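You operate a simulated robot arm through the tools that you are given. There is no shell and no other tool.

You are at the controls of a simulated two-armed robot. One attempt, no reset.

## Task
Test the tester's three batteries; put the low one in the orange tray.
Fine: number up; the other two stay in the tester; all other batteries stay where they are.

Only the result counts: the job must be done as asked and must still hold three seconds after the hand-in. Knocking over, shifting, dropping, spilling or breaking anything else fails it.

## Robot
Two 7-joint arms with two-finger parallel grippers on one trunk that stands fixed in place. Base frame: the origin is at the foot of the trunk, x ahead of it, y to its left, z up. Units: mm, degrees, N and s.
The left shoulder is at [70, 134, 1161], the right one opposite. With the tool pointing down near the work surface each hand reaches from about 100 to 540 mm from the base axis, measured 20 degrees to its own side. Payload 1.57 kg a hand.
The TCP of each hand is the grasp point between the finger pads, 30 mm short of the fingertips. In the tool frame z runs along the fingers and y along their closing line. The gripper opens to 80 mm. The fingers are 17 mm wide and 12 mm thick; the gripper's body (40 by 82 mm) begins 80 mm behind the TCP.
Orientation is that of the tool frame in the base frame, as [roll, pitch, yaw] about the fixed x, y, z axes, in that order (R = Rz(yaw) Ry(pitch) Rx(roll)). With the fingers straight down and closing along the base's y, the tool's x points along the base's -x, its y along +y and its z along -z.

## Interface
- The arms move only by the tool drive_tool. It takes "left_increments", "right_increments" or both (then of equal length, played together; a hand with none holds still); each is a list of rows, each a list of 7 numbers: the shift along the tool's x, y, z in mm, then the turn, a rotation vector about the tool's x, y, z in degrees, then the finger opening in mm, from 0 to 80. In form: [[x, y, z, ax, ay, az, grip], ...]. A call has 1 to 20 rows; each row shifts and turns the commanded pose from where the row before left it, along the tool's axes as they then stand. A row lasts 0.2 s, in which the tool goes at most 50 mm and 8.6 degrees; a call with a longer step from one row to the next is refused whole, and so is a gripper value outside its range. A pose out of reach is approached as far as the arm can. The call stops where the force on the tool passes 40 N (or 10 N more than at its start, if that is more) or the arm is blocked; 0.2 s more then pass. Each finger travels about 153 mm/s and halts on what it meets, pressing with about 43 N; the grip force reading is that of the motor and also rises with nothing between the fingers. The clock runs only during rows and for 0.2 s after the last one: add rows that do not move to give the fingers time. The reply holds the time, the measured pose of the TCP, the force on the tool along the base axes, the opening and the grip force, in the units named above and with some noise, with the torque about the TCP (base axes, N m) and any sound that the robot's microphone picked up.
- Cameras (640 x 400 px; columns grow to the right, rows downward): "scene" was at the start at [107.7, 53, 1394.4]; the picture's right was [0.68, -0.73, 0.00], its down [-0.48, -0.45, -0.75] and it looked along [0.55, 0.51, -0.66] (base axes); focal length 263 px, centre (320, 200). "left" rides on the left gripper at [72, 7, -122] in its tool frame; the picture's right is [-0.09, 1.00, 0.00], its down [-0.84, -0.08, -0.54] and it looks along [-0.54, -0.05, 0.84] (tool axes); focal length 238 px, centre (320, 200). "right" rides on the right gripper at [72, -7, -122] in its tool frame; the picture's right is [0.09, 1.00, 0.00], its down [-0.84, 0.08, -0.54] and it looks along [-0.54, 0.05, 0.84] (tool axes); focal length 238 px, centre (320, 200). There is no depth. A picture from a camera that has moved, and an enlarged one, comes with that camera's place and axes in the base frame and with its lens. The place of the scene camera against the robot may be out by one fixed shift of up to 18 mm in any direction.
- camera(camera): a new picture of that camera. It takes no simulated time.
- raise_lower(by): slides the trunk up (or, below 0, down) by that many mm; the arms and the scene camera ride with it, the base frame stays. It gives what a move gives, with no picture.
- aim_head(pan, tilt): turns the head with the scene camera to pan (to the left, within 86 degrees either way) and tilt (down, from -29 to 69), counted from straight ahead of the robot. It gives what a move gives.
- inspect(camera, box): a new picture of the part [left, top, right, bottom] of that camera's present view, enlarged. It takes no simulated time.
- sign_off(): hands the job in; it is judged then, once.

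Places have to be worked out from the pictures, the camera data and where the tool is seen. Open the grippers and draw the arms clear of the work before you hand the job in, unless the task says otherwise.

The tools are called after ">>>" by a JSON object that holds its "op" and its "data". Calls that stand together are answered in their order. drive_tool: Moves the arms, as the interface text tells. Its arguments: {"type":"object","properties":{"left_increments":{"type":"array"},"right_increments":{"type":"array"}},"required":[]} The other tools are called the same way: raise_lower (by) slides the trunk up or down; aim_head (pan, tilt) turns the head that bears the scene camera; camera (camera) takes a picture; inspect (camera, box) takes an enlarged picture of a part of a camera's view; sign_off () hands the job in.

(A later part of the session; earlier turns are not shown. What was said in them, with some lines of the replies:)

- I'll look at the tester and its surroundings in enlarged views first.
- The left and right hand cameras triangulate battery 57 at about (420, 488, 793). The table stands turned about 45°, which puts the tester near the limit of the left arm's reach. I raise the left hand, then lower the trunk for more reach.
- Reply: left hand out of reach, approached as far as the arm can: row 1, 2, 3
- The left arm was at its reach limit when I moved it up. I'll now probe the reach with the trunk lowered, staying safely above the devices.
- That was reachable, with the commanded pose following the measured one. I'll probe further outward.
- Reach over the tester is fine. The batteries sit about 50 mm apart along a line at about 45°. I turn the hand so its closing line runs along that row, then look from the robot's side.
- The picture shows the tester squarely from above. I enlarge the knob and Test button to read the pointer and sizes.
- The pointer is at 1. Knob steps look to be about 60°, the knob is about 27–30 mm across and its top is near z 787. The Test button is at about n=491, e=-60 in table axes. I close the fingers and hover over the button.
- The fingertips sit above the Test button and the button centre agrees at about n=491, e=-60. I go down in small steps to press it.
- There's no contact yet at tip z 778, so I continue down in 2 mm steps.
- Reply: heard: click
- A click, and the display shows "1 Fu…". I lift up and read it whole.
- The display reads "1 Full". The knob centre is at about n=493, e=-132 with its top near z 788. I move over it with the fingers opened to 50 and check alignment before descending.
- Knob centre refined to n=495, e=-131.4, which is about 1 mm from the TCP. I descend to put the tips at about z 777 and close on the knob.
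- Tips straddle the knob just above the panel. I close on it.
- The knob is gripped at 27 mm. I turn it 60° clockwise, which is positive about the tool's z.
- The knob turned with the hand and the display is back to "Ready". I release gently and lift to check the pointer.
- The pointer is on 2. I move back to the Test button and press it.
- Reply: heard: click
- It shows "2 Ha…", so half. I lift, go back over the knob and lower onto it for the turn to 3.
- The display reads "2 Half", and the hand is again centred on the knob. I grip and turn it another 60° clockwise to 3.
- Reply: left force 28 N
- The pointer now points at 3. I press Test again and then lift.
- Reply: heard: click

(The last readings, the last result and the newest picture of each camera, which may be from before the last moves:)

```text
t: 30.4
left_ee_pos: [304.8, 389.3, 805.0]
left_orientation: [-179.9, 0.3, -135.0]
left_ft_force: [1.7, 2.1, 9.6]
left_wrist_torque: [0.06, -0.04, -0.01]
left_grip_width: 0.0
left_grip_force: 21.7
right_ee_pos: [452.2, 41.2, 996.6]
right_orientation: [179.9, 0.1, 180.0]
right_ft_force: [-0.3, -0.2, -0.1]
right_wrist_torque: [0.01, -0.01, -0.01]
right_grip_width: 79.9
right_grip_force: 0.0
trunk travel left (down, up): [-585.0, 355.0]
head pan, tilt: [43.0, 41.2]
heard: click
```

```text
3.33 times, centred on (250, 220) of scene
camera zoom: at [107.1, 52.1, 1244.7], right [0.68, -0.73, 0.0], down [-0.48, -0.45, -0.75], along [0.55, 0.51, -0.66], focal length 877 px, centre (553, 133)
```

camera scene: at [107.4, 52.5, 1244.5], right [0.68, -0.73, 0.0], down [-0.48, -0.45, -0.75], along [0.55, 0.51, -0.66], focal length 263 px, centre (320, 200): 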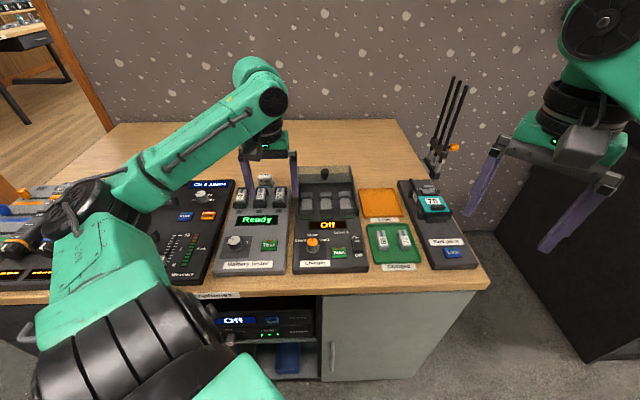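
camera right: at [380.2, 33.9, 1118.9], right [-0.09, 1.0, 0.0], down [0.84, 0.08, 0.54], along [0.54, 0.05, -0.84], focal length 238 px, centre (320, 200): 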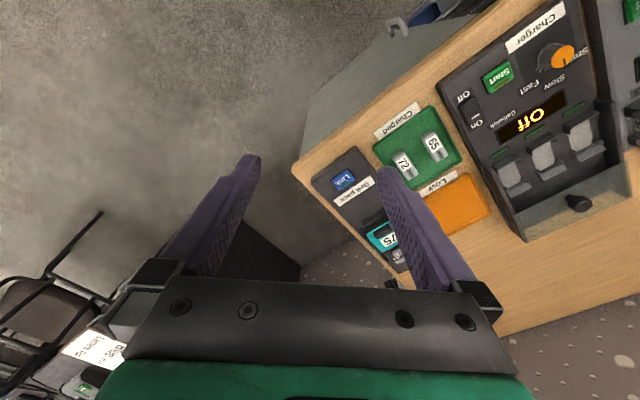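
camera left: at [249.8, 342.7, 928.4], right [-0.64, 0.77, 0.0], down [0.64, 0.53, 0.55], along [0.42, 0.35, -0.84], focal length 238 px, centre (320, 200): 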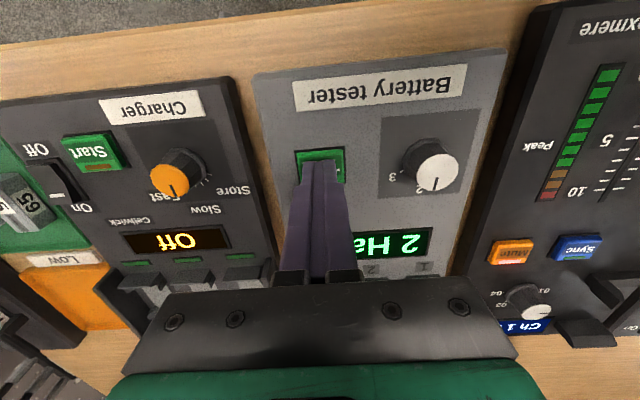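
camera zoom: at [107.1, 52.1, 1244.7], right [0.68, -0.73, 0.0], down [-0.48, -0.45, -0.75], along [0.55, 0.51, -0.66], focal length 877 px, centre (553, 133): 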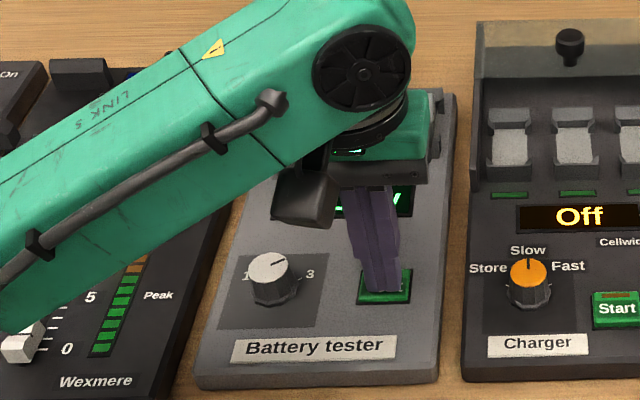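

"3 Low": battery 57 in slot 3 is the low one. I lift and move toward it for a close view.

>>> {"op": "drive_tool", "data": {"left_increments": [[0, 0, -25, 0, 0, 0, 0], [0, 0, -30, 0, 0, 0, 0], [0, 0, -30, 0, 0, 0, 0], [-40, -6, 0, 0, 0, 0, 40], [-40, -6, 0, 0, 0, 0, 70], [-10, 0, 0, 0, 0, 0, 70]]}}

>>> {"op": "camera", "data": {"camera": "left"}}

>>> {"op": "inspect", "data": {"camera": "left", "box": [240, 100, 400, 220]}}

>>> {"op": "inspect", "data": {"camera": "scene", "box": [200, 160, 300, 280]}}

```text
t: 31.8
left_ee_pos: [377.4, 446.1, 888.9]
left_orientation: [-179.9, 0.2, -135.1]
left_ft_force: [-0.1, 0.7, -1.1]
left_wrist_torque: [-0.01, 0.0, -0.02]
left_grip_width: 69.8
left_grip_force: 0.0
right_ee_pos: [452.7, 40.8, 996.6]
right_orientation: [-179.9, 0.1, -180.0]
right_ft_force: [-0.1, 0.2, -0.3]
right_wrist_torque: [-0.01, 0.03, 0.01]
right_grip_width: 80.2
right_grip_force: 0.1
trunk travel left (down, up): [-585.0, 355.0]
head pan, tilt: [43.0, 41.2]
```

```text
taken
camera left: at [322.1, 398.5, 1011.6], right [-0.64, 0.77, 0.0], down [0.64, 0.54, 0.54], along [0.42, 0.35, -0.84], focal length 238 px, centre (320, 200)
```

left: 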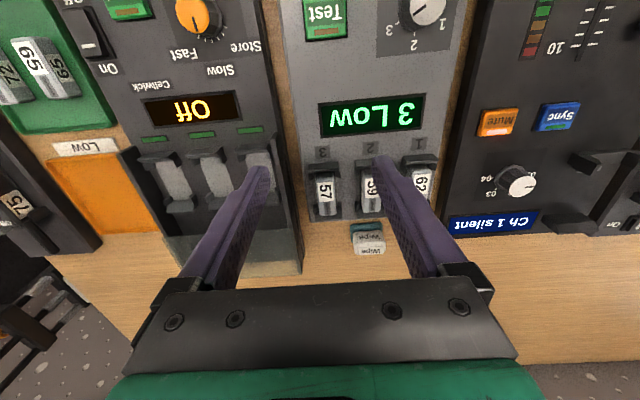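

```text
3.33 times, centred on (320, 160) of left
camera zoom: at [322.1, 398.5, 1011.6], right [-0.64, 0.77, 0.0], down [0.64, 0.54, 0.54], along [0.42, 0.35, -0.84], focal length 794 px, centre (320, 333)
```

zoom: 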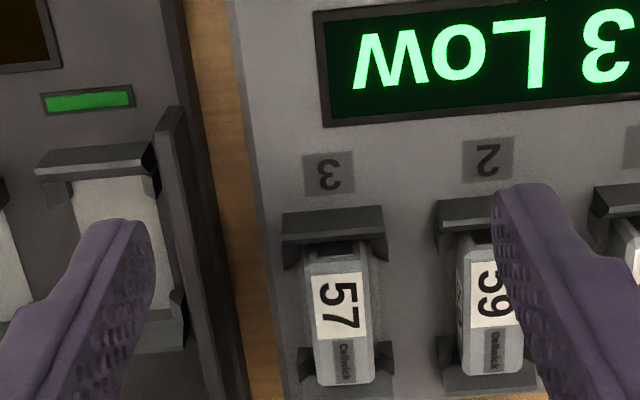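

```text
3.33 times, centred on (250, 220) of scene
camera zoom: at [107.4, 52.9, 1244.5], right [0.68, -0.73, 0.0], down [-0.48, -0.45, -0.75], along [0.55, 0.51, -0.66], focal length 877 px, centre (553, 133)
```

zoom: 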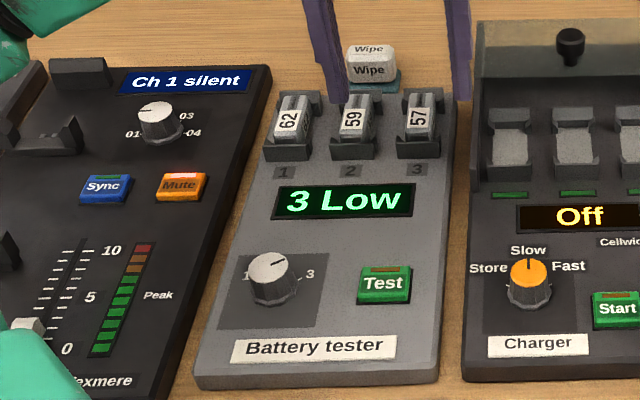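

Confirmed "3 Low". Battery 57 is about 19 mm wide and 41 mm long, centred at n=641, e=-47.7 with its top at z 793; the panel there is at about 774. I hover over it with a 38 mm opening.

>>> {"op": "drive_tool", "data": {"left_increments": [[-30, -0.3, 0, 0, 0, 0, 50], [-29, -0.4, 0, 0, 0, 0, 38], [0, 0, 25, 0, 0, 0, 38], [0, 0, 25, 0, 0, 0, 38], [0, 0, 0, 0, 0, 0, 38]]}}

>>> {"op": "camera", "data": {"camera": "left"}}

>>> {"op": "inspect", "data": {"camera": "left", "box": [240, 120, 400, 240]}}

>>> {"op": "inspect", "data": {"camera": "scene", "box": [200, 140, 320, 240]}}

```text
t: 33.0
left_ee_pos: [418.9, 485.5, 839.5]
left_orientation: [-179.8, 0.1, -135.1]
left_ft_force: [-0.1, -0.4, -0.4]
left_wrist_torque: [-0.03, -0.02, 0.0]
left_grip_width: 38.1
left_grip_force: 0.1
right_ee_pos: [452.9, 40.5, 996.3]
right_orientation: [180.0, 0.0, 180.0]
right_ft_force: [0.1, 0.3, 0.1]
right_wrist_torque: [0.0, 0.01, 0.02]
right_grip_width: 79.8
right_grip_force: 0.0
trunk travel left (down, up): [-585.0, 355.0]
head pan, tilt: [43.0, 41.2]
```

```text
taken
camera left: at [363.7, 439.0, 962.0], right [-0.64, 0.77, 0.0], down [0.65, 0.54, 0.54], along [0.42, 0.35, -0.84], focal length 238 px, centre (320, 200)
```

left: 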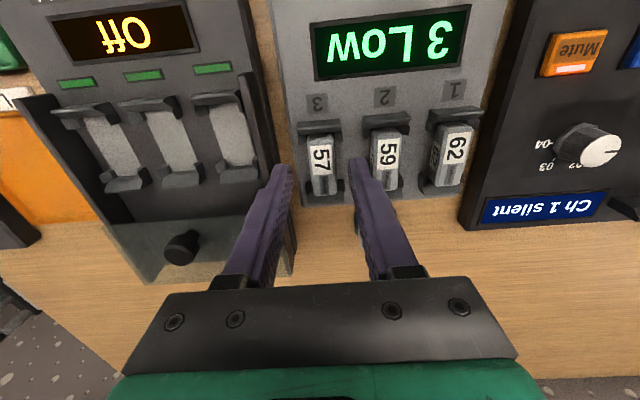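

```text
3.33 times, centred on (320, 180) of left
camera zoom: at [363.7, 439.0, 962.0], right [-0.64, 0.77, 0.0], down [0.65, 0.54, 0.54], along [0.42, 0.35, -0.84], focal length 794 px, centre (320, 267)
```

zoom: 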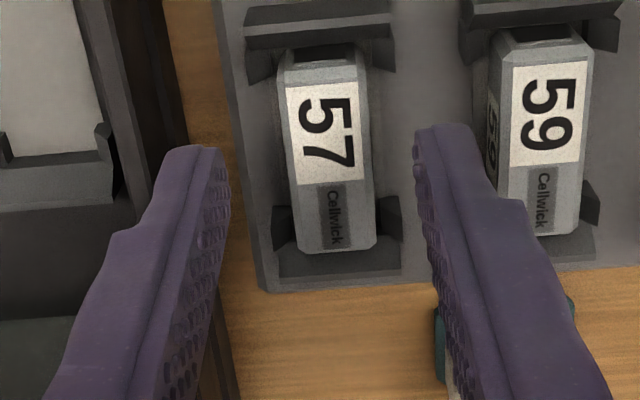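

```text
4.00 times, centred on (260, 190) of scene
camera zoom: at [107.5, 52.8, 1244.5], right [0.68, -0.73, 0.0], down [-0.48, -0.45, -0.75], along [0.55, 0.51, -0.66], focal length 1053 px, centre (560, 240)
```

zoom: 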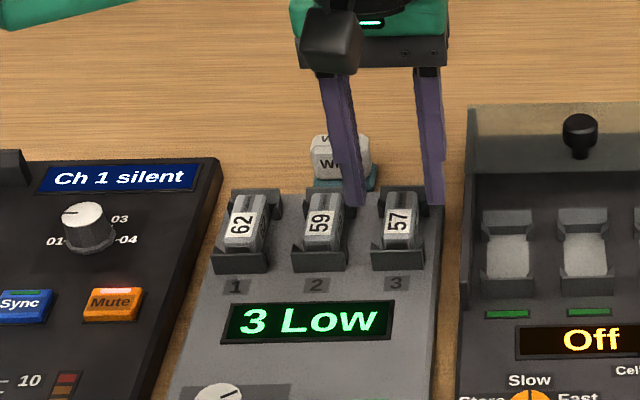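

Battery top spans n=624–671, with a free zone between the clip ears at about n=631–660 and e=-47.8. I shift 6 mm outward and go down beside it.

>>> {"op": "drive_tool", "data": {"left_increments": [[-6, 0.7, 0, 0, 0, 0, 38], [0, 0, 8, 0, 0, 0, 38], [0, 0, 8, 0, 0, 0, 38], [0, 0, 6, 0, 0, 0, 38], [0, 0, 0, 0, 0, 0, 38]]}}

>>> {"op": "inspect", "data": {"camera": "left", "box": [240, 120, 400, 240]}}

>>> {"op": "inspect", "data": {"camera": "scene", "box": [200, 140, 320, 240]}}

```text
t: 34.1
left_ee_pos: [425.0, 490.7, 817.3]
left_orientation: [-179.9, 0.0, -135.1]
left_ft_force: [-0.1, 0.5, -0.3]
left_wrist_torque: [0.01, -0.01, 0.02]
left_grip_width: 37.9
left_grip_force: 0.1
right_ee_pos: [453.2, 41.7, 996.1]
right_orientation: [-179.9, 0.0, -180.0]
right_ft_force: [0.6, -0.4, -0.6]
right_wrist_torque: [-0.01, -0.02, -0.02]
right_grip_width: 80.3
right_grip_force: 0.1
trunk travel left (down, up): [-585.0, 355.0]
head pan, tilt: [43.0, 41.2]
```

```text
3.33 times, centred on (320, 180) of left
camera zoom: at [368.1, 443.9, 939.8], right [-0.64, 0.77, 0.0], down [0.65, 0.54, 0.54], along [0.42, 0.35, -0.84], focal length 794 px, centre (320, 267)
```

zoom: 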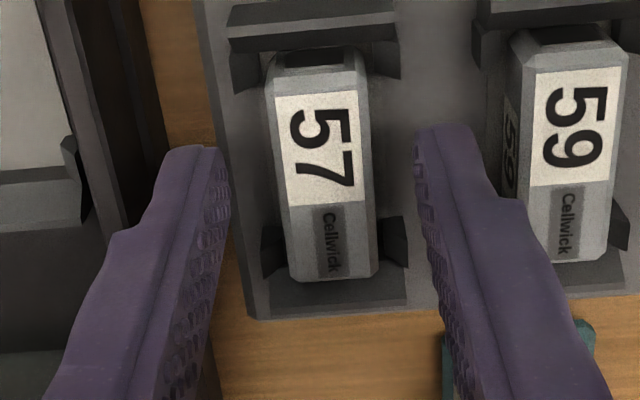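

```text
4.00 times, centred on (260, 190) of scene
camera zoom: at [107.7, 53.0, 1244.4], right [0.68, -0.73, 0.0], down [-0.48, -0.45, -0.75], along [0.55, 0.51, -0.66], focal length 1053 px, centre (560, 240)
```

zoom: 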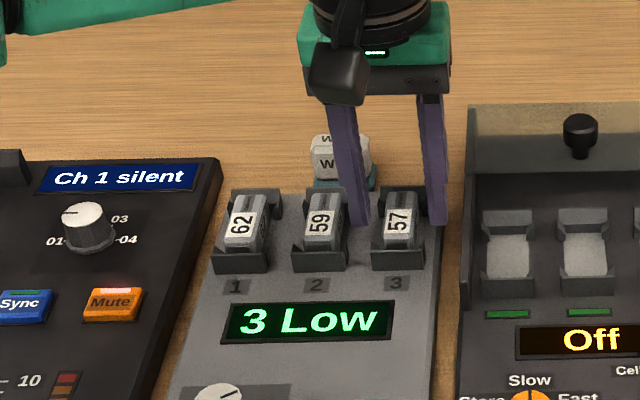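

Well centred, about 1 mm off in e. I make a small correction, go down the last 9 mm and close.

>>> {"op": "drive_tool", "data": {"left_increments": [[2, 1, 3, 0, 0, 0, 38], [0, 0, 3, 0, 0, 0, 38], [0, 0, 3, 0, 0, 0, 38], [0, 0, 0, 0, 0, 0, 38]]}}

>>> {"op": "inspect", "data": {"camera": "left", "box": [240, 120, 400, 240]}}

```text
t: 35.1
left_ee_pos: [420.3, 489.3, 807.8]
left_orientation: [-179.9, 0.2, -135.1]
left_ft_force: [0.2, -0.9, 0.4]
left_wrist_torque: [-0.02, -0.03, -0.01]
left_grip_width: 37.9
left_grip_force: 0.0
right_ee_pos: [452.9, 40.4, 995.4]
right_orientation: [-179.9, 0.0, -179.9]
right_ft_force: [0.3, 0.2, -0.3]
right_wrist_torque: [0.05, 0.0, 0.01]
right_grip_width: 80.0
right_grip_force: 0.1
trunk travel left (down, up): [-585.0, 355.0]
head pan, tilt: [43.0, 41.2]
```

```text
3.33 times, centred on (320, 180) of left
camera zoom: at [365.4, 443.1, 930.6], right [-0.64, 0.77, 0.0], down [0.65, 0.54, 0.54], along [0.42, 0.35, -0.84], focal length 794 px, centre (320, 267)
```

zoom: 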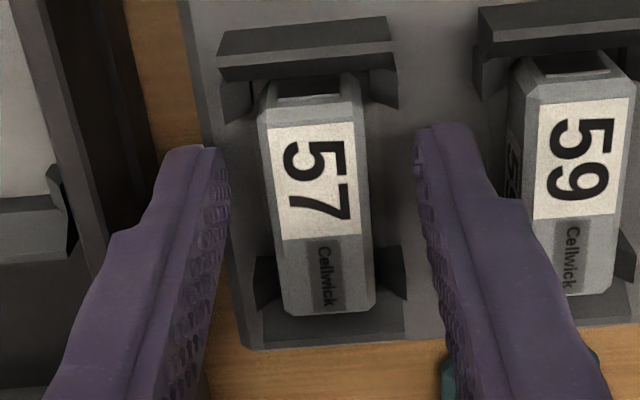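

Aligned within about 1 mm. I close the fingers on the battery.

>>> {"op": "drive_tool", "data": {"left_increments": [[0, 0, 0, 0, 0, 0, 28], [0, 0, 0, 0, 0, 0, 20], [0, 0, 0, 0, 0, 0, 10], [0, 0, 0, 0, 0, 0, 10]]}}

>>> {"op": "inspect", "data": {"camera": "left", "box": [240, 120, 400, 240]}}

```text
t: 36.1
left_ee_pos: [422.0, 490.3, 808.2]
left_orientation: [-179.9, 0.1, -135.1]
left_ft_force: [-1.0, 0.2, 0.6]
left_wrist_torque: [-0.01, 0.03, 0.03]
left_grip_width: 18.8
left_grip_force: 33.6
right_ee_pos: [452.8, 41.0, 996.1]
right_orientation: [-180.0, 0.0, 179.9]
right_ft_force: [0.3, 0.0, 0.1]
right_wrist_torque: [-0.02, -0.02, 0.0]
right_grip_width: 80.1
right_grip_force: 0.2
trunk travel left (down, up): [-585.0, 355.0]
head pan, tilt: [43.0, 41.2]
```

```text
3.33 times, centred on (320, 180) of left
camera zoom: at [365.4, 443.1, 930.7], right [-0.64, 0.77, 0.0], down [0.65, 0.54, 0.54], along [0.42, 0.35, -0.84], focal length 794 px, centre (320, 267)
```

zoom: 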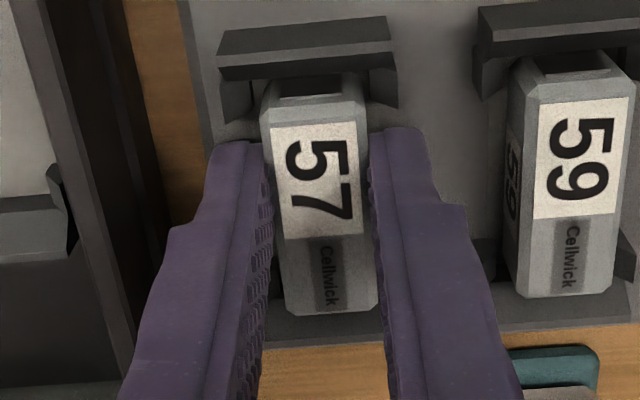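

The battery is gripped at 18.8 mm with no side force. I lift it straight up in small steps.

>>> {"op": "drive_tool", "data": {"left_increments": [[0, 0, -4, 0, 0, 0, 10], [0, 0, -4, 0, 0, 0, 10], [0, 0, -4, 0, 0, 0, 10], [0, 0, -6, 0, 0, 0, 10], [0, 0, -8, 0, 0, 0, 10], [0, 0, -10, 0, 0, 0, 10], [0, 0, -10, 0, 0, 0, 10]]}}

>>> {"op": "camera", "data": {"camera": "left"}}

>>> {"op": "inspect", "data": {"camera": "scene", "box": [200, 140, 320, 240]}}

```text
t: 37.8
left_ee_pos: [420.7, 490.0, 853.3]
left_orientation: [-179.9, 0.1, -135.1]
left_ft_force: [0.1, -0.5, 0.4]
left_wrist_torque: [-0.01, 0.0, 0.01]
left_grip_width: 19.3
left_grip_force: 33.1
right_ee_pos: [452.2, 41.2, 996.3]
right_orientation: [-180.0, 0.0, 180.0]
right_ft_force: [-0.2, 0.0, 0.0]
right_wrist_torque: [0.02, -0.01, 0.02]
right_grip_width: 80.2
right_grip_force: 0.0
trunk travel left (down, up): [-585.0, 355.0]
head pan, tilt: [43.0, 41.2]
```

```text
taken
camera left: at [366.0, 442.9, 977.1], right [-0.64, 0.77, 0.0], down [0.65, 0.54, 0.54], along [0.42, 0.35, -0.84], focal length 238 px, centre (320, 200)
```

left: 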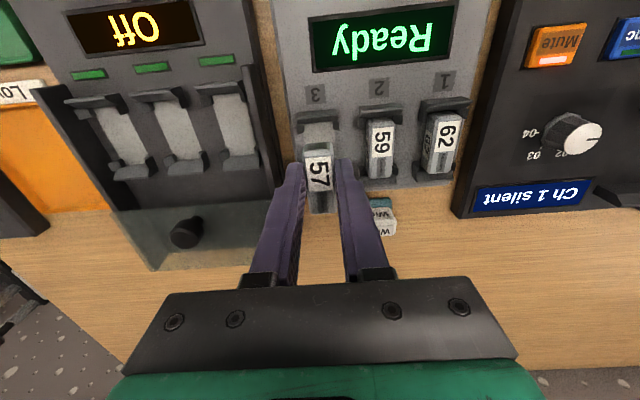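

```text
4.00 times, centred on (260, 190) of scene
camera zoom: at [107.7, 52.9, 1244.4], right [0.68, -0.73, 0.0], down [-0.48, -0.45, -0.75], along [0.55, 0.51, -0.66], focal length 1053 px, centre (560, 240)
```

zoom: 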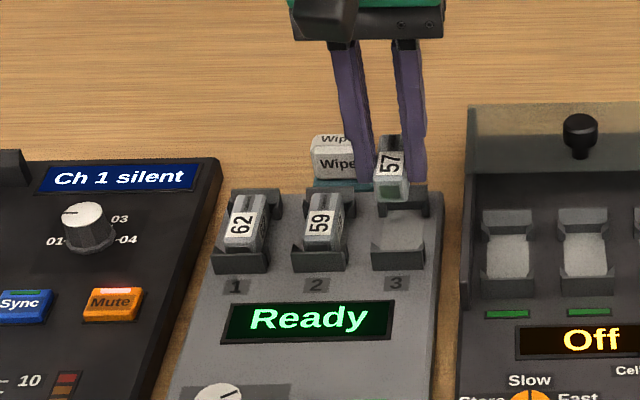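

Battery 57 is out and held; 59 and 62 are undisturbed. I raise it well above everything and travel toward the orange tray at about n=640, e=220.

>>> {"op": "drive_tool", "data": {"left_increments": [[0, 0, -25, 0, 0, 0, 10], [0, 0, -30, 0, 0, 0, 10], [0, -30, -10, 0, 0, 0, 10], [0, -30, 0, 0, 0, 0, 10], [0, -30, 0, 0, 0, 0, 10], [0, -30, 0, 0, 0, 0, 10]]}}

>>> {"op": "camera", "data": {"camera": "left"}}

>>> {"op": "camera", "data": {"camera": "scene"}}

```text
t: 39.1
left_ee_pos: [504.9, 405.1, 920.2]
left_orientation: [-180.0, 0.1, -135.0]
left_ft_force: [0.4, 0.2, -0.5]
left_wrist_torque: [0.0, 0.01, -0.03]
left_grip_width: 18.8
left_grip_force: 33.7
right_ee_pos: [453.8, 40.4, 995.9]
right_orientation: [-180.0, 0.0, -180.0]
right_ft_force: [-0.3, 0.0, -0.5]
right_wrist_torque: [0.0, 0.0, 0.03]
right_grip_width: 80.1
right_grip_force: 0.1
trunk travel left (down, up): [-585.0, 355.0]
head pan, tilt: [43.0, 41.2]
```

```text
taken
camera left: at [450.3, 357.1, 1042.0], right [-0.64, 0.77, 0.0], down [0.65, 0.54, 0.54], along [0.42, 0.35, -0.84], focal length 238 px, centre (320, 200)
```

left: 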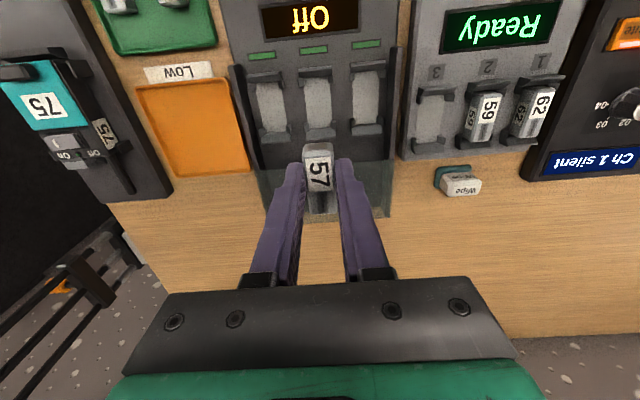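

```text
taken
camera scene: at [109.0, 52.0, 1244.3], right [0.68, -0.73, 0.0], down [-0.48, -0.45, -0.75], along [0.55, 0.51, -0.66], focal length 263 px, centre (320, 200)
```

scene: 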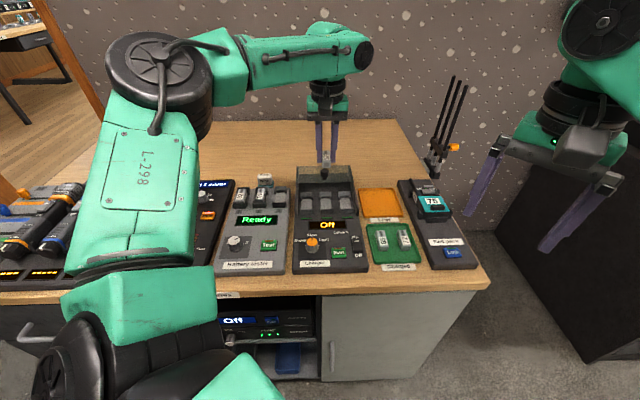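

The tray spans roughly n=592–703, e=170–272, so its centre is about n=647, e=221. I continue 150 mm along to hover over it.

>>> {"op": "drive_tool", "data": {"left_increments": [[0, -30, 0, 0, 0, 0, 10], [0, -30, 0, 0, 0, 0, 10], [0, -30, 0, 0, 0, 0, 10], [0, -30, 0, 0, 0, 0, 10], [0, -30, 0, 0, 0, 0, 10]]}}

>>> {"op": "camera", "data": {"camera": "left"}}

>>> {"op": "camera", "data": {"camera": "scene"}}

```text
t: 40.4
left_ee_pos: [573.5, 298.4, 915.2]
left_orientation: [-179.8, 0.1, -135.0]
left_ft_force: [0.0, 0.2, -0.7]
left_wrist_torque: [0.03, -0.01, -0.01]
left_grip_width: 18.8
left_grip_force: 33.3
left hand out of reach, approached as far as the arm can: row 4, 5
right_ee_pos: [452.9, 40.7, 998.1]
right_orientation: [179.9, 0.0, 180.0]
right_ft_force: [0.0, -0.6, 0.1]
right_wrist_torque: [0.01, 0.01, -0.03]
right_grip_width: 80.1
right_grip_force: 0.1
trunk travel left (down, up): [-585.0, 355.0]
head pan, tilt: [43.0, 41.2]
```

```text
taken
camera left: at [518.8, 251.9, 1038.4], right [-0.64, 0.77, 0.0], down [0.64, 0.54, 0.55], along [0.42, 0.35, -0.84], focal length 238 px, centre (320, 200)
```

left: 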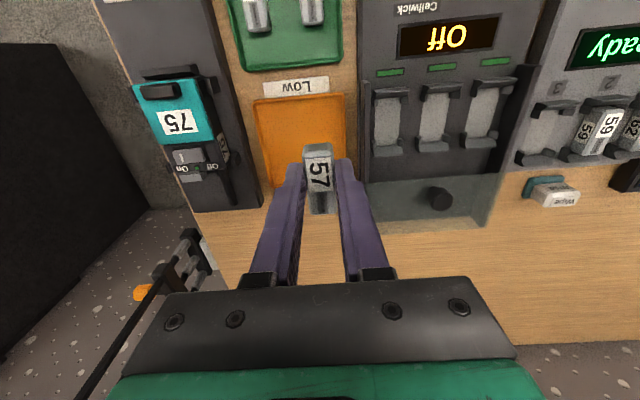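

```text
taken
camera scene: at [107.6, 52.3, 1244.5], right [0.68, -0.73, 0.0], down [-0.48, -0.45, -0.75], along [0.55, 0.51, -0.66], focal length 263 px, centre (320, 200)
```

scene: 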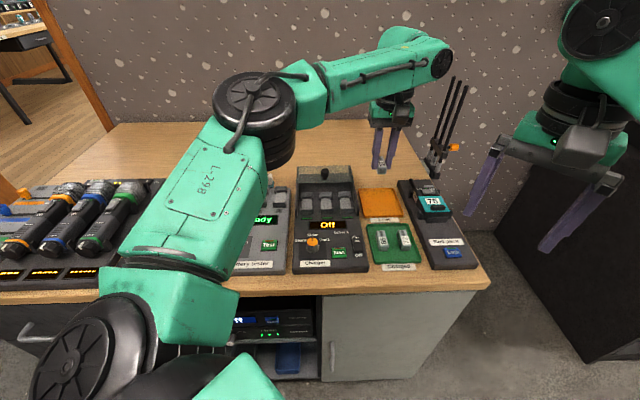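

The arm ran out of reach at n=616, e=194, still inside the tray in e but short in n. Lowering the hand should bring the wrist closer to shoulder height and extend the reach, so I descend to about 860 and then move outward.

>>> {"op": "drive_tool", "data": {"left_increments": [[0, 0, 20, 0, 0, 0, 10], [0, 0, 20, 0, 0, 0, 10], [0, 0, 15, 0, 0, 0, 10], [-12, -10, 0, 0, 0, 0, 10], [-12, -10, 0, 0, 0, 0, 10]]}}

>>> {"op": "camera", "data": {"camera": "left"}}

>>> {"op": "camera", "data": {"camera": "scene"}}

```text
t: 41.5
left_ee_pos: [576.7, 299.4, 860.1]
left_orientation: [-179.7, 0.2, -135.2]
left_ft_force: [0.5, 0.5, -0.3]
left_wrist_torque: [0.03, 0.0, 0.01]
left_grip_width: 18.8
left_grip_force: 33.2
left hand out of reach, approached as far as the arm can: row 4, 5
right_ee_pos: [452.8, 41.1, 996.8]
right_orientation: [-180.0, 0.0, -180.0]
right_ft_force: [0.0, 0.2, 0.2]
right_wrist_torque: [0.01, 0.0, 0.0]
right_grip_width: 79.9
right_grip_force: 0.1
trunk travel left (down, up): [-585.0, 355.0]
head pan, tilt: [43.0, 41.2]
```

```text
taken
camera left: at [521.0, 253.4, 983.0], right [-0.64, 0.77, 0.0], down [0.65, 0.54, 0.54], along [0.42, 0.35, -0.84], focal length 238 px, centre (320, 200)
```

left: 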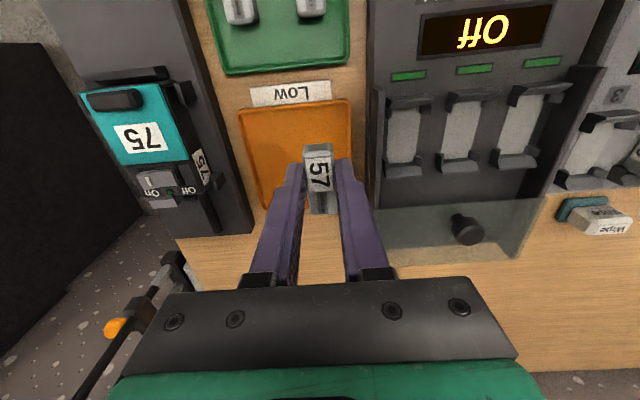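

```text
taken
camera scene: at [107.9, 53.0, 1244.4], right [0.68, -0.73, 0.0], down [-0.48, -0.45, -0.75], along [0.55, 0.51, -0.66], focal length 263 px, centre (320, 200)
```

scene: 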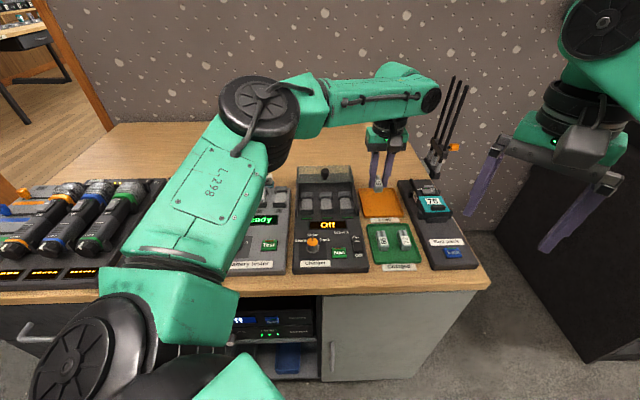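

The reach saturates at about 533 mm from the shoulder, stopping at n=619.5, e=196. Tilting the tool 10° outward pulls the wrist back and buys some 25 mm, so I tilt and then move to about n=640, e=206.

>>> {"op": "drive_tool", "data": {"left_increments": [[0, 0, 0, 0, -5, 0, 10], [0, 0, 0, 0, -5, 0, 10], [-9.85, -5, 1.74, 0, 0, 0, 10], [-9.85, -5, 1.74, 0, 0, 0, 10]]}}

>>> {"op": "camera", "data": {"camera": "left"}}

>>> {"op": "inspect", "data": {"camera": "scene", "box": [320, 120, 480, 280]}}

```text
t: 42.5
left_ee_pos: [598.6, 307.1, 860.6]
left_orientation: [-179.9, 10.1, -134.9]
left_ft_force: [-0.2, 0.5, -0.3]
left_wrist_torque: [0.02, 0.01, -0.04]
left_grip_width: 18.7
left_grip_force: 32.5
right_ee_pos: [453.0, 41.6, 995.8]
right_orientation: [180.0, 0.0, -180.0]
right_ft_force: [-0.2, 0.0, 0.8]
right_wrist_torque: [0.01, 0.02, 0.02]
right_grip_width: 80.0
right_grip_force: 0.1
trunk travel left (down, up): [-585.0, 355.0]
head pan, tilt: [43.0, 41.2]
```

```text
taken
camera left: at [528.8, 247.1, 968.7], right [-0.64, 0.77, 0.01], down [0.57, 0.46, 0.68], along [0.52, 0.44, -0.73], focal length 238 px, centre (320, 200)
```

left: 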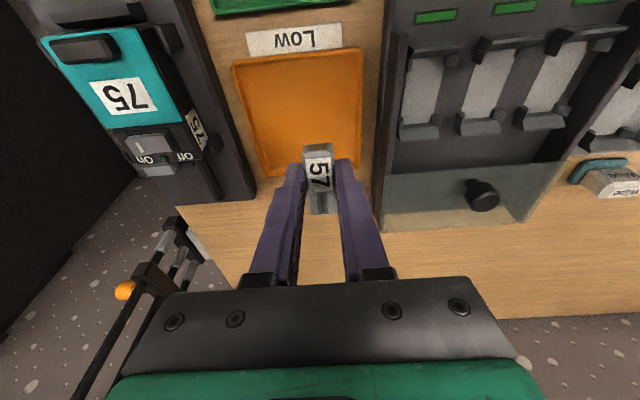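

```text
2.50 times, centred on (400, 200) of scene
camera zoom: at [108.2, 53.1, 1244.4], right [0.68, -0.73, 0.0], down [-0.48, -0.45, -0.75], along [0.55, 0.51, -0.66], focal length 658 px, centre (120, 200)
```

zoom: 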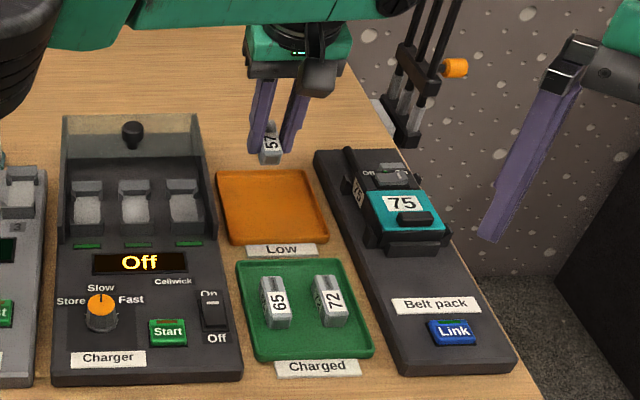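

No reach limit now. The TCP is at n=640, e=206 and the tray is confirmed at n=591–704, e=169–270. I lower the trunk 45 mm to bring the battery straight down.

>>> {"op": "raise_lower", "data": {"by": -45}}

>>> {"op": "camera", "data": {"camera": "left"}}

>>> {"op": "inspect", "data": {"camera": "scene", "box": [320, 120, 480, 280]}}

>>> {"op": "camera", "data": {"camera": "scene"}}

```text
t: 43.4
left_ee_pos: [596.0, 308.0, 816.4]
left_orientation: [-180.0, 10.1, -135.0]
left_ft_force: [-0.1, 0.6, -0.6]
left_wrist_torque: [0.0, -0.02, -0.02]
left_grip_width: 18.5
left_grip_force: 33.5
right_ee_pos: [453.2, 42.2, 951.5]
right_orientation: [180.0, 0.0, -179.9]
right_ft_force: [-0.2, 0.1, 0.1]
right_wrist_torque: [0.02, -0.01, -0.02]
right_grip_width: 80.1
right_grip_force: 0.1
trunk travel left (down, up): [-540.0, 400.0]
head pan, tilt: [43.0, 41.2]
```

```text
taken
camera left: at [528.3, 246.7, 924.1], right [-0.64, 0.77, 0.01], down [0.57, 0.46, 0.68], along [0.52, 0.44, -0.73], focal length 238 px, centre (320, 200)
```

left: 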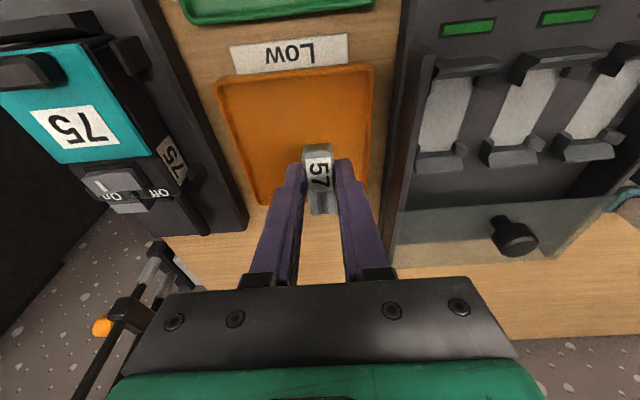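

```text
2.50 times, centred on (400, 200) of scene
camera zoom: at [107.6, 52.9, 1199.4], right [0.68, -0.73, 0.0], down [-0.48, -0.45, -0.75], along [0.55, 0.51, -0.66], focal length 658 px, centre (120, 200)
```

zoom: 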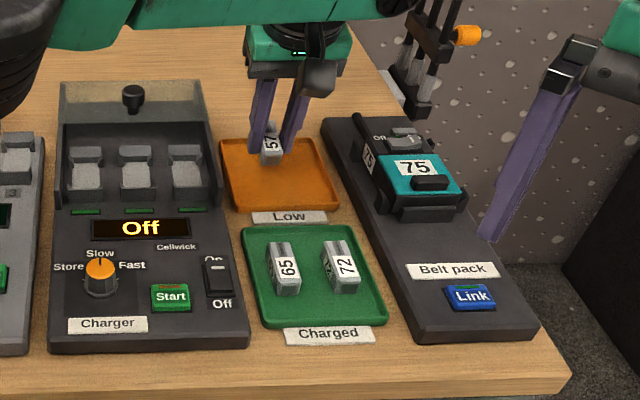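

```text
taken
camera scene: at [107.6, 52.9, 1199.4], right [0.68, -0.73, 0.0], down [-0.48, -0.45, -0.75], along [0.55, 0.51, -0.66], focal length 263 px, centre (320, 200)
```

scene: 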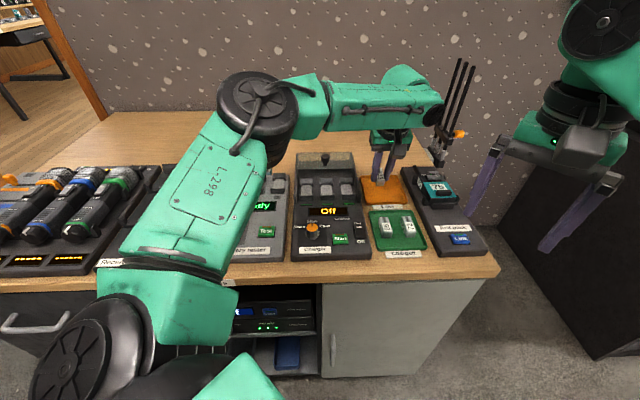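

Battery bottom is at about z 778 and the tray floor somewhere near 755. I go down with the arm in small vertical steps, watching for contact.

>>> {"op": "drive_tool", "data": {"left_increments": [[0.69, 0, 3.94, 0, 0, 0, 10], [0.69, 0, 3.94, 0, 0, 0, 10], [0.52, 0, 2.95, 0, 0, 0, 10], [0.52, 0, 2.95, 0, 0, 0, 10]]}}

>>> {"op": "camera", "data": {"camera": "left"}}

>>> {"op": "inspect", "data": {"camera": "scene", "box": [340, 140, 440, 220]}}

```text
t: 44.4
left_ee_pos: [597.7, 306.3, 801.8]
left_orientation: [-179.9, 10.1, -135.0]
left_ft_force: [-0.2, 0.4, 0.1]
left_wrist_torque: [0.0, 0.02, 0.01]
left_grip_width: 18.9
left_grip_force: 32.5
right_ee_pos: [453.3, 40.8, 951.0]
right_orientation: [179.9, 0.1, 180.0]
right_ft_force: [-0.2, 0.5, -0.5]
right_wrist_torque: [-0.01, -0.01, 0.03]
right_grip_width: 79.9
right_grip_force: 0.0
trunk travel left (down, up): [-540.0, 400.0]
head pan, tilt: [43.0, 41.2]
```

```text
taken
camera left: at [528.3, 246.5, 909.9], right [-0.64, 0.77, 0.01], down [0.57, 0.46, 0.68], along [0.52, 0.44, -0.73], focal length 238 px, centre (320, 200)
```

left: 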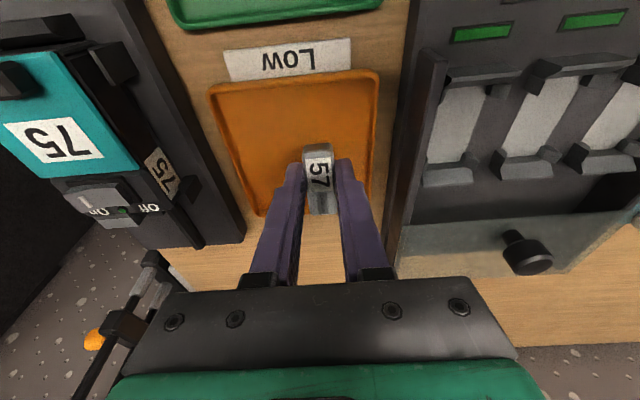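

```text
5.00 times, centred on (390, 180) of scene
camera zoom: at [107.9, 53.0, 1199.4], right [0.68, -0.73, 0.0], down [-0.48, -0.45, -0.75], along [0.55, 0.51, -0.66], focal length 1316 px, centre (-30, 300)
```

zoom: 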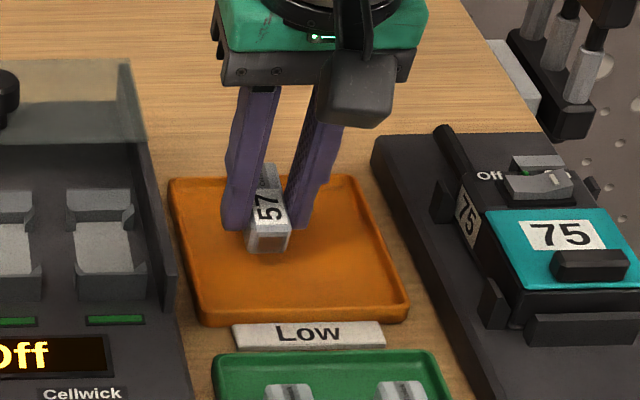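

The battery is well inside the tray and above its floor. I continue in 2 mm steps until contact.

>>> {"op": "drive_tool", "data": {"left_increments": [[0.35, 0, 1.97, 0, 0, 0, 10], [0.35, 0, 1.97, 0, 0, 0, 10], [0.35, 0, 1.97, 0, 0, 0, 10]]}}

>>> {"op": "inspect", "data": {"camera": "scene", "box": [340, 140, 440, 220]}}

```text
t: 45.2
left_ee_pos: [598.4, 308.2, 795.5]
left_orientation: [-179.9, 10.0, -135.1]
left_ft_force: [0.3, -0.1, -0.8]
left_wrist_torque: [-0.03, -0.02, 0.0]
left_grip_width: 18.9
left_grip_force: 33.4
right_ee_pos: [452.4, 40.8, 951.2]
right_orientation: [-179.9, 0.0, -180.0]
right_ft_force: [0.0, -0.3, 0.2]
right_wrist_torque: [0.0, 0.01, -0.01]
right_grip_width: 80.1
right_grip_force: 0.1
trunk travel left (down, up): [-540.0, 400.0]
head pan, tilt: [43.0, 41.2]
```

```text
5.00 times, centred on (390, 180) of scene
camera zoom: at [107.9, 53.0, 1199.4], right [0.68, -0.73, 0.0], down [-0.48, -0.45, -0.75], along [0.55, 0.51, -0.66], focal length 1316 px, centre (-30, 300)
```

zoom: 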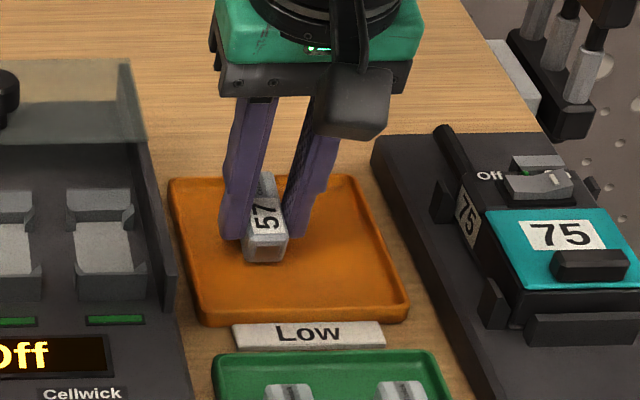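

Very close now, still no contact force. I continue in 1 mm steps.

>>> {"op": "drive_tool", "data": {"left_increments": [[0.17, 0, 0.98, 0, 0, 0, 10], [0.17, 0, 0.98, 0, 0, 0, 10], [0.17, 0, 0.98, 0, 0, 0, 10]]}}

>>> {"op": "inspect", "data": {"camera": "scene", "box": [340, 140, 440, 220]}}

```text
t: 46.0
left_ee_pos: [598.6, 307.9, 792.4]
left_orientation: [-179.9, 10.1, -135.1]
left_ft_force: [0.0, 0.1, -0.5]
left_wrist_torque: [-0.01, 0.01, -0.01]
left_grip_width: 18.6
left_grip_force: 33.3
right_ee_pos: [452.7, 41.9, 950.4]
right_orientation: [-180.0, 0.0, 180.0]
right_ft_force: [-0.3, -0.4, 0.0]
right_wrist_torque: [0.0, -0.05, -0.02]
right_grip_width: 80.1
right_grip_force: 0.0
trunk travel left (down, up): [-540.0, 400.0]
head pan, tilt: [43.0, 41.2]
```

```text
5.00 times, centred on (390, 180) of scene
camera zoom: at [107.9, 53.0, 1199.4], right [0.68, -0.73, 0.0], down [-0.48, -0.45, -0.75], along [0.55, 0.51, -0.66], focal length 1316 px, centre (-30, 300)
```

zoom: 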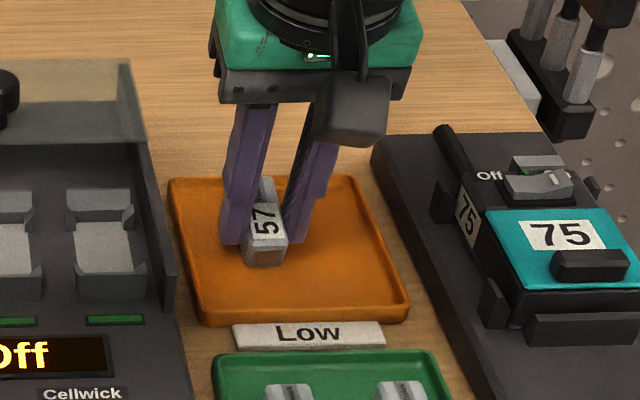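

No contact yet. I keep going in 1 mm steps.

>>> {"op": "drive_tool", "data": {"left_increments": [[0.17, 0, 0.98, 0, 0, 0, 10], [0.17, 0, 0.98, 0, 0, 0, 10], [0.17, 0, 0.98, 0, 0, 0, 10]]}}

>>> {"op": "inspect", "data": {"camera": "scene", "box": [340, 140, 440, 220]}}

>>> {"op": "camera", "data": {"camera": "left"}}

```text
t: 46.8
left_ee_pos: [598.1, 307.0, 792.8]
left_orientation: [-179.6, 10.4, -135.0]
left_ft_force: [2.5, 1.9, 11.4]
left_wrist_torque: [0.01, 0.01, 0.0]
left_grip_width: 18.8
left_grip_force: 32.2
right_ee_pos: [450.5, 40.3, 952.0]
right_orientation: [180.0, 0.2, -180.0]
right_ft_force: [-0.6, 0.5, 0.2]
right_wrist_torque: [0.02, -0.01, -0.02]
right_grip_width: 80.0
right_grip_force: 0.0
trunk travel left (down, up): [-540.0, 400.0]
head pan, tilt: [43.0, 41.2]
```

```text
5.00 times, centred on (390, 180) of scene
camera zoom: at [106.2, 52.2, 1199.8], right [0.68, -0.73, 0.0], down [-0.48, -0.45, -0.75], along [0.55, 0.51, -0.66], focal length 1316 px, centre (-30, 300)
```

zoom: 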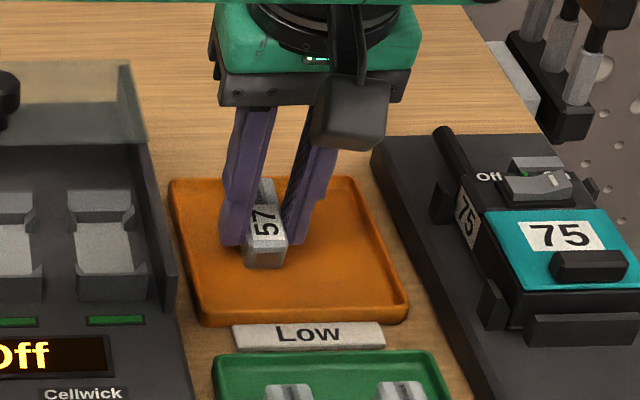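

```text
taken
camera left: at [527.7, 246.5, 900.0], right [-0.64, 0.77, 0.01], down [0.57, 0.46, 0.68], along [0.52, 0.44, -0.73], focal length 238 px, centre (320, 200)
```

left: 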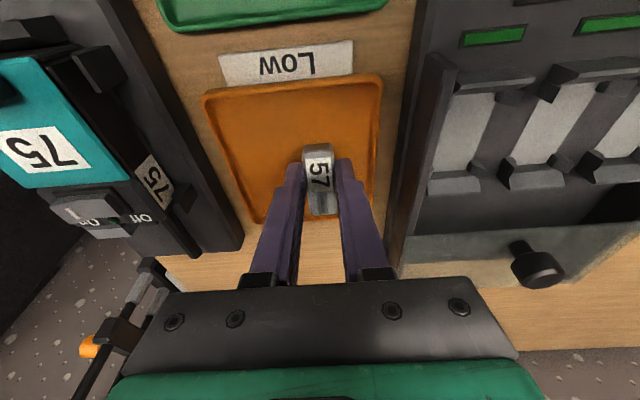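

The near lower edge of the battery rests on the tray floor (11 N). I back off 1 mm and open slowly so the battery settles flat.

>>> {"op": "drive_tool", "data": {"left_increments": [[-0.17, 0, -0.98, 0, 0, 0, 10], [-0.17, 0, -0.98, 0, 0, 0, 14], [0, 0, 0, 0, 0, 0, 18], [0, 0, 0, 0, 0, 0, 20], [0, 0, 0, 0, 0, 0, 22], [0, 0, 0, 0, 0, 0, 25], [0, 0, 0, 0, 0, 0, 29], [0, 0, 0, 0, 0, 0, 29]]}}

>>> {"op": "inspect", "data": {"camera": "scene", "box": [340, 140, 440, 220]}}

>>> {"op": "inspect", "data": {"camera": "left", "box": [220, 80, 420, 240]}}

```text
t: 48.6
left_ee_pos: [598.8, 307.9, 791.8]
left_orientation: [-179.8, 10.1, -135.1]
left_ft_force: [0.2, -0.3, -0.3]
left_wrist_torque: [0.03, 0.0, -0.01]
left_grip_width: 29.1
left_grip_force: 0.1
right_ee_pos: [452.8, 40.5, 951.2]
right_orientation: [179.9, -0.1, -179.9]
right_ft_force: [0.2, -0.8, -0.3]
right_wrist_torque: [0.01, -0.01, 0.01]
right_grip_width: 79.7
right_grip_force: 0.0
trunk travel left (down, up): [-540.0, 400.0]
head pan, tilt: [43.0, 41.2]
```

```text
5.00 times, centred on (390, 180) of scene
camera zoom: at [107.8, 52.9, 1199.4], right [0.68, -0.73, 0.0], down [-0.48, -0.45, -0.75], along [0.55, 0.51, -0.66], focal length 1316 px, centre (-30, 300)
```

zoom: 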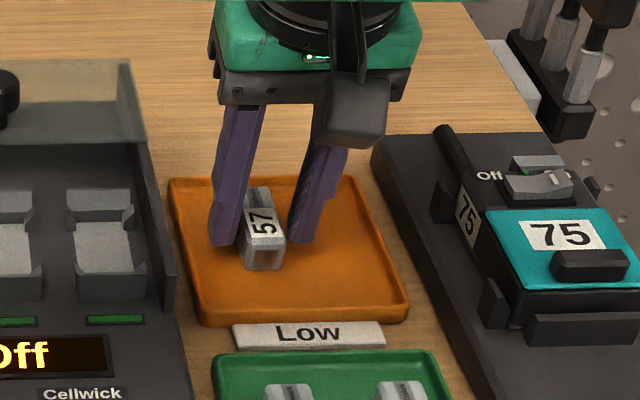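

```text
2.50 times, centred on (320, 160) of left
camera zoom: at [528.5, 247.0, 900.0], right [-0.64, 0.77, 0.01], down [0.57, 0.46, 0.68], along [0.52, 0.44, -0.73], focal length 596 px, centre (320, 300)
```

zoom: 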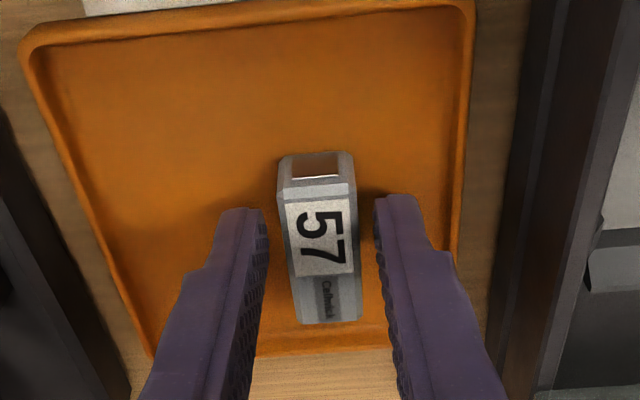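

Battery 57 lies flat in the orange tray, number up, clear of both fingers. I lift straight up.

>>> {"op": "drive_tool", "data": {"left_increments": [[-0.87, 0, -4.92, 0, 0, 0, 29], [-1.74, 0, -9.85, 0, 0, 0, 29], [-3.47, 0, -19.7, 0, 0, 0, 29], [-3.47, 0, -19.7, 0, 0, 0, 29]]}}

>>> {"op": "inspect", "data": {"camera": "scene", "box": [340, 140, 440, 220]}}

>>> {"op": "camera", "data": {"camera": "left"}}

```text
t: 49.6
left_ee_pos: [597.8, 307.1, 845.8]
left_orientation: [-179.9, 10.2, -135.1]
left_ft_force: [-0.1, -0.5, 0.1]
left_wrist_torque: [0.0, 0.02, 0.03]
left_grip_width: 29.2
left_grip_force: 0.0
right_ee_pos: [452.9, 40.9, 950.9]
right_orientation: [-180.0, 0.1, 179.9]
right_ft_force: [0.1, 0.4, 0.3]
right_wrist_torque: [0.03, 0.04, 0.0]
right_grip_width: 79.8
right_grip_force: 0.2
trunk travel left (down, up): [-540.0, 400.0]
head pan, tilt: [43.0, 41.2]
```

```text
5.00 times, centred on (390, 180) of scene
camera zoom: at [107.5, 52.8, 1199.4], right [0.68, -0.73, 0.0], down [-0.48, -0.45, -0.75], along [0.55, 0.51, -0.66], focal length 1316 px, centre (-30, 300)
```

zoom: 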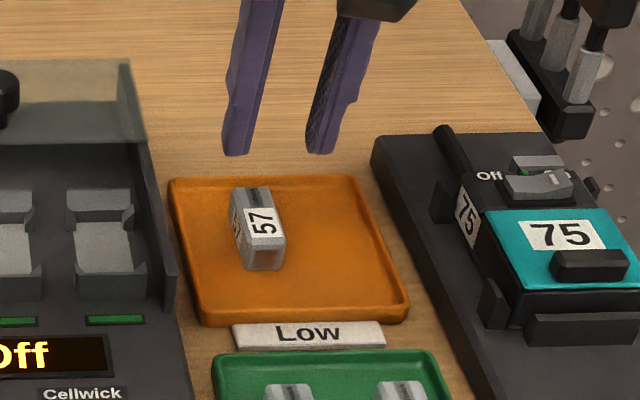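

```text
taken
camera left: at [528.2, 246.8, 955.7], right [-0.64, 0.77, 0.01], down [0.57, 0.46, 0.68], along [0.52, 0.44, -0.73], focal length 238 px, centre (320, 200)
```

left: 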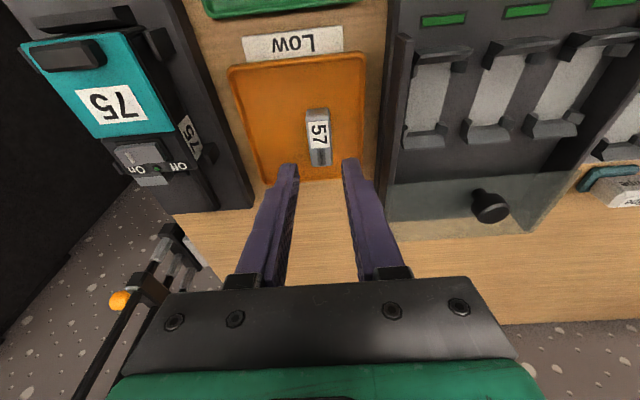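

Battery 57 lies number-up in the Low tray. I raise the trunk to lift the arms clear.

>>> {"op": "raise_lower", "data": {"by": 150}}

>>> {"op": "drive_tool", "data": {"left_increments": [[20, 15, 0, 0, 5, 0, 60], [20, 15, 0, 0, 5, 0, 80], [20, 20, 0, 0, 0, 0, 80], [20, 20, 0, 0, 0, 0, 80], [20, 20, 0, 0, 0, 0, 80], [20, 20, 0, 0, 0, 0, 80], [20, 20, 0, 0, 0, 0, 80], [20, 20, 0, 0, 0, 0, 80]]}}

>>> {"op": "camera", "data": {"camera": "scene"}}

>>> {"op": "camera", "data": {"camera": "left"}}

>>> {"op": "inspect", "data": {"camera": "scene", "box": [200, 180, 440, 320]}}

```text
t: 51.4
left_ee_pos: [598.7, 307.4, 997.6]
left_orientation: [-179.8, 10.1, -135.1]
left_ft_force: [0.0, 0.0, -0.5]
left_wrist_torque: [0.02, 0.03, 0.0]
left_grip_width: 29.2
left_grip_force: 0.0
right_ee_pos: [452.9, 41.7, 1100.5]
right_orientation: [179.9, 0.0, -180.0]
right_ft_force: [-0.5, 0.3, -0.1]
right_wrist_torque: [0.01, 0.05, -0.02]
right_grip_width: 79.9
right_grip_force: 0.0
trunk travel left (down, up): [-690.0, 250.0]
head pan, tilt: [43.0, 41.2]
```

```text
t: 53.2
left_ee_pos: [378.3, 301.9, 990.7]
left_orientation: [-179.9, 0.1, -135.1]
left_ft_force: [0.0, 0.3, 0.6]
left_wrist_torque: [-0.03, -0.05, 0.02]
left_grip_width: 79.9
left_grip_force: 0.0
right_ee_pos: [451.5, 41.5, 1101.4]
right_orientation: [-180.0, 0.1, 179.9]
right_ft_force: [0.6, 0.9, 0.8]
right_wrist_torque: [0.01, -0.01, -0.01]
right_grip_width: 79.8
right_grip_force: 0.0
trunk travel left (down, up): [-690.0, 250.0]
head pan, tilt: [43.0, 41.2]
```

```text
taken
camera scene: at [106.4, 53.6, 1349.5], right [0.68, -0.73, 0.0], down [-0.48, -0.45, -0.75], along [0.55, 0.51, -0.66], focal length 263 px, centre (320, 200)
```

scene: 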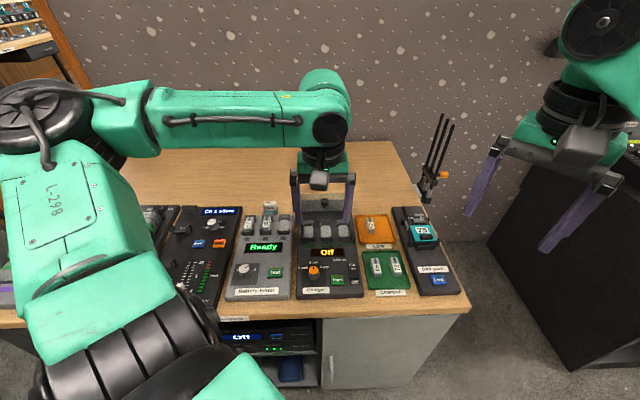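

```text
taken
camera left: at [322.6, 255.0, 1113.8], right [-0.64, 0.77, 0.0], down [0.65, 0.54, 0.54], along [0.42, 0.35, -0.84], focal length 238 px, centre (320, 200)
```

left: 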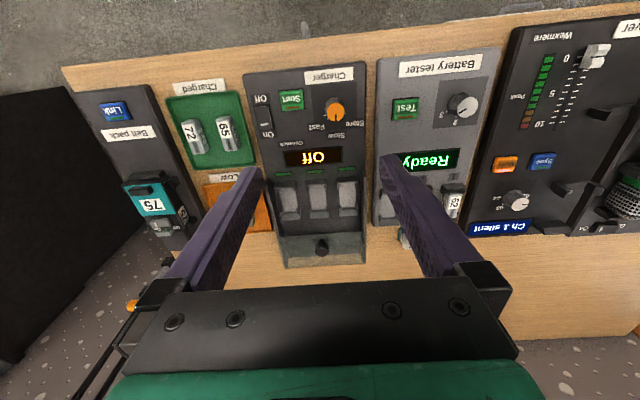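

```text
2.67 times, centred on (320, 250) of scene
camera zoom: at [106.4, 53.6, 1349.5], right [0.68, -0.73, 0.0], down [-0.48, -0.45, -0.75], along [0.55, 0.51, -0.66], focal length 702 px, centre (320, 67)
```

zoom: 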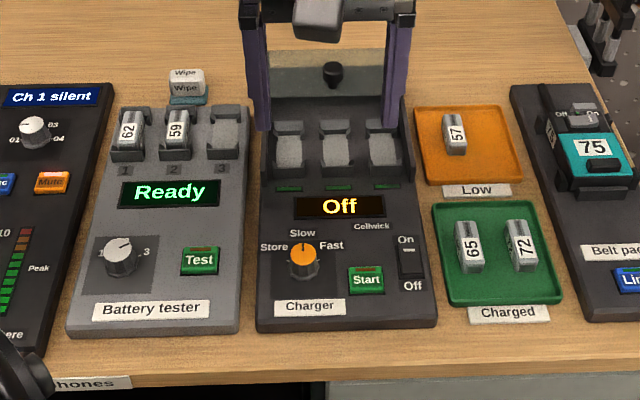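

Battery 57 is in the Low tray with its number up, and 62 and 59 are still in the tester. The charged tray, charger and belt pack look unchanged, and the grippers are open and high above the work. I hand in.

>>> {"op": "sign_off", "data": {}}

```text
The job is handed in.
```

I tested all three batteries in the tester. Battery 57 was the low one, and it now lies in the orange tray with its number up.

| Slot | Battery | Reading |
|---|---|---|
| 1 | 62 | Full |
| 2 | 59 | Half |
| 3 | 57 | Low |

Batteries 62 and 59 are still in the tester, and in the last pictures the other batteries had not moved. The tester knob was on 1 at the start and is now on 3. Both grippers were open and clear of the work when I handed in. The sign-off gave no verdict beyond confirming the job was handed in.
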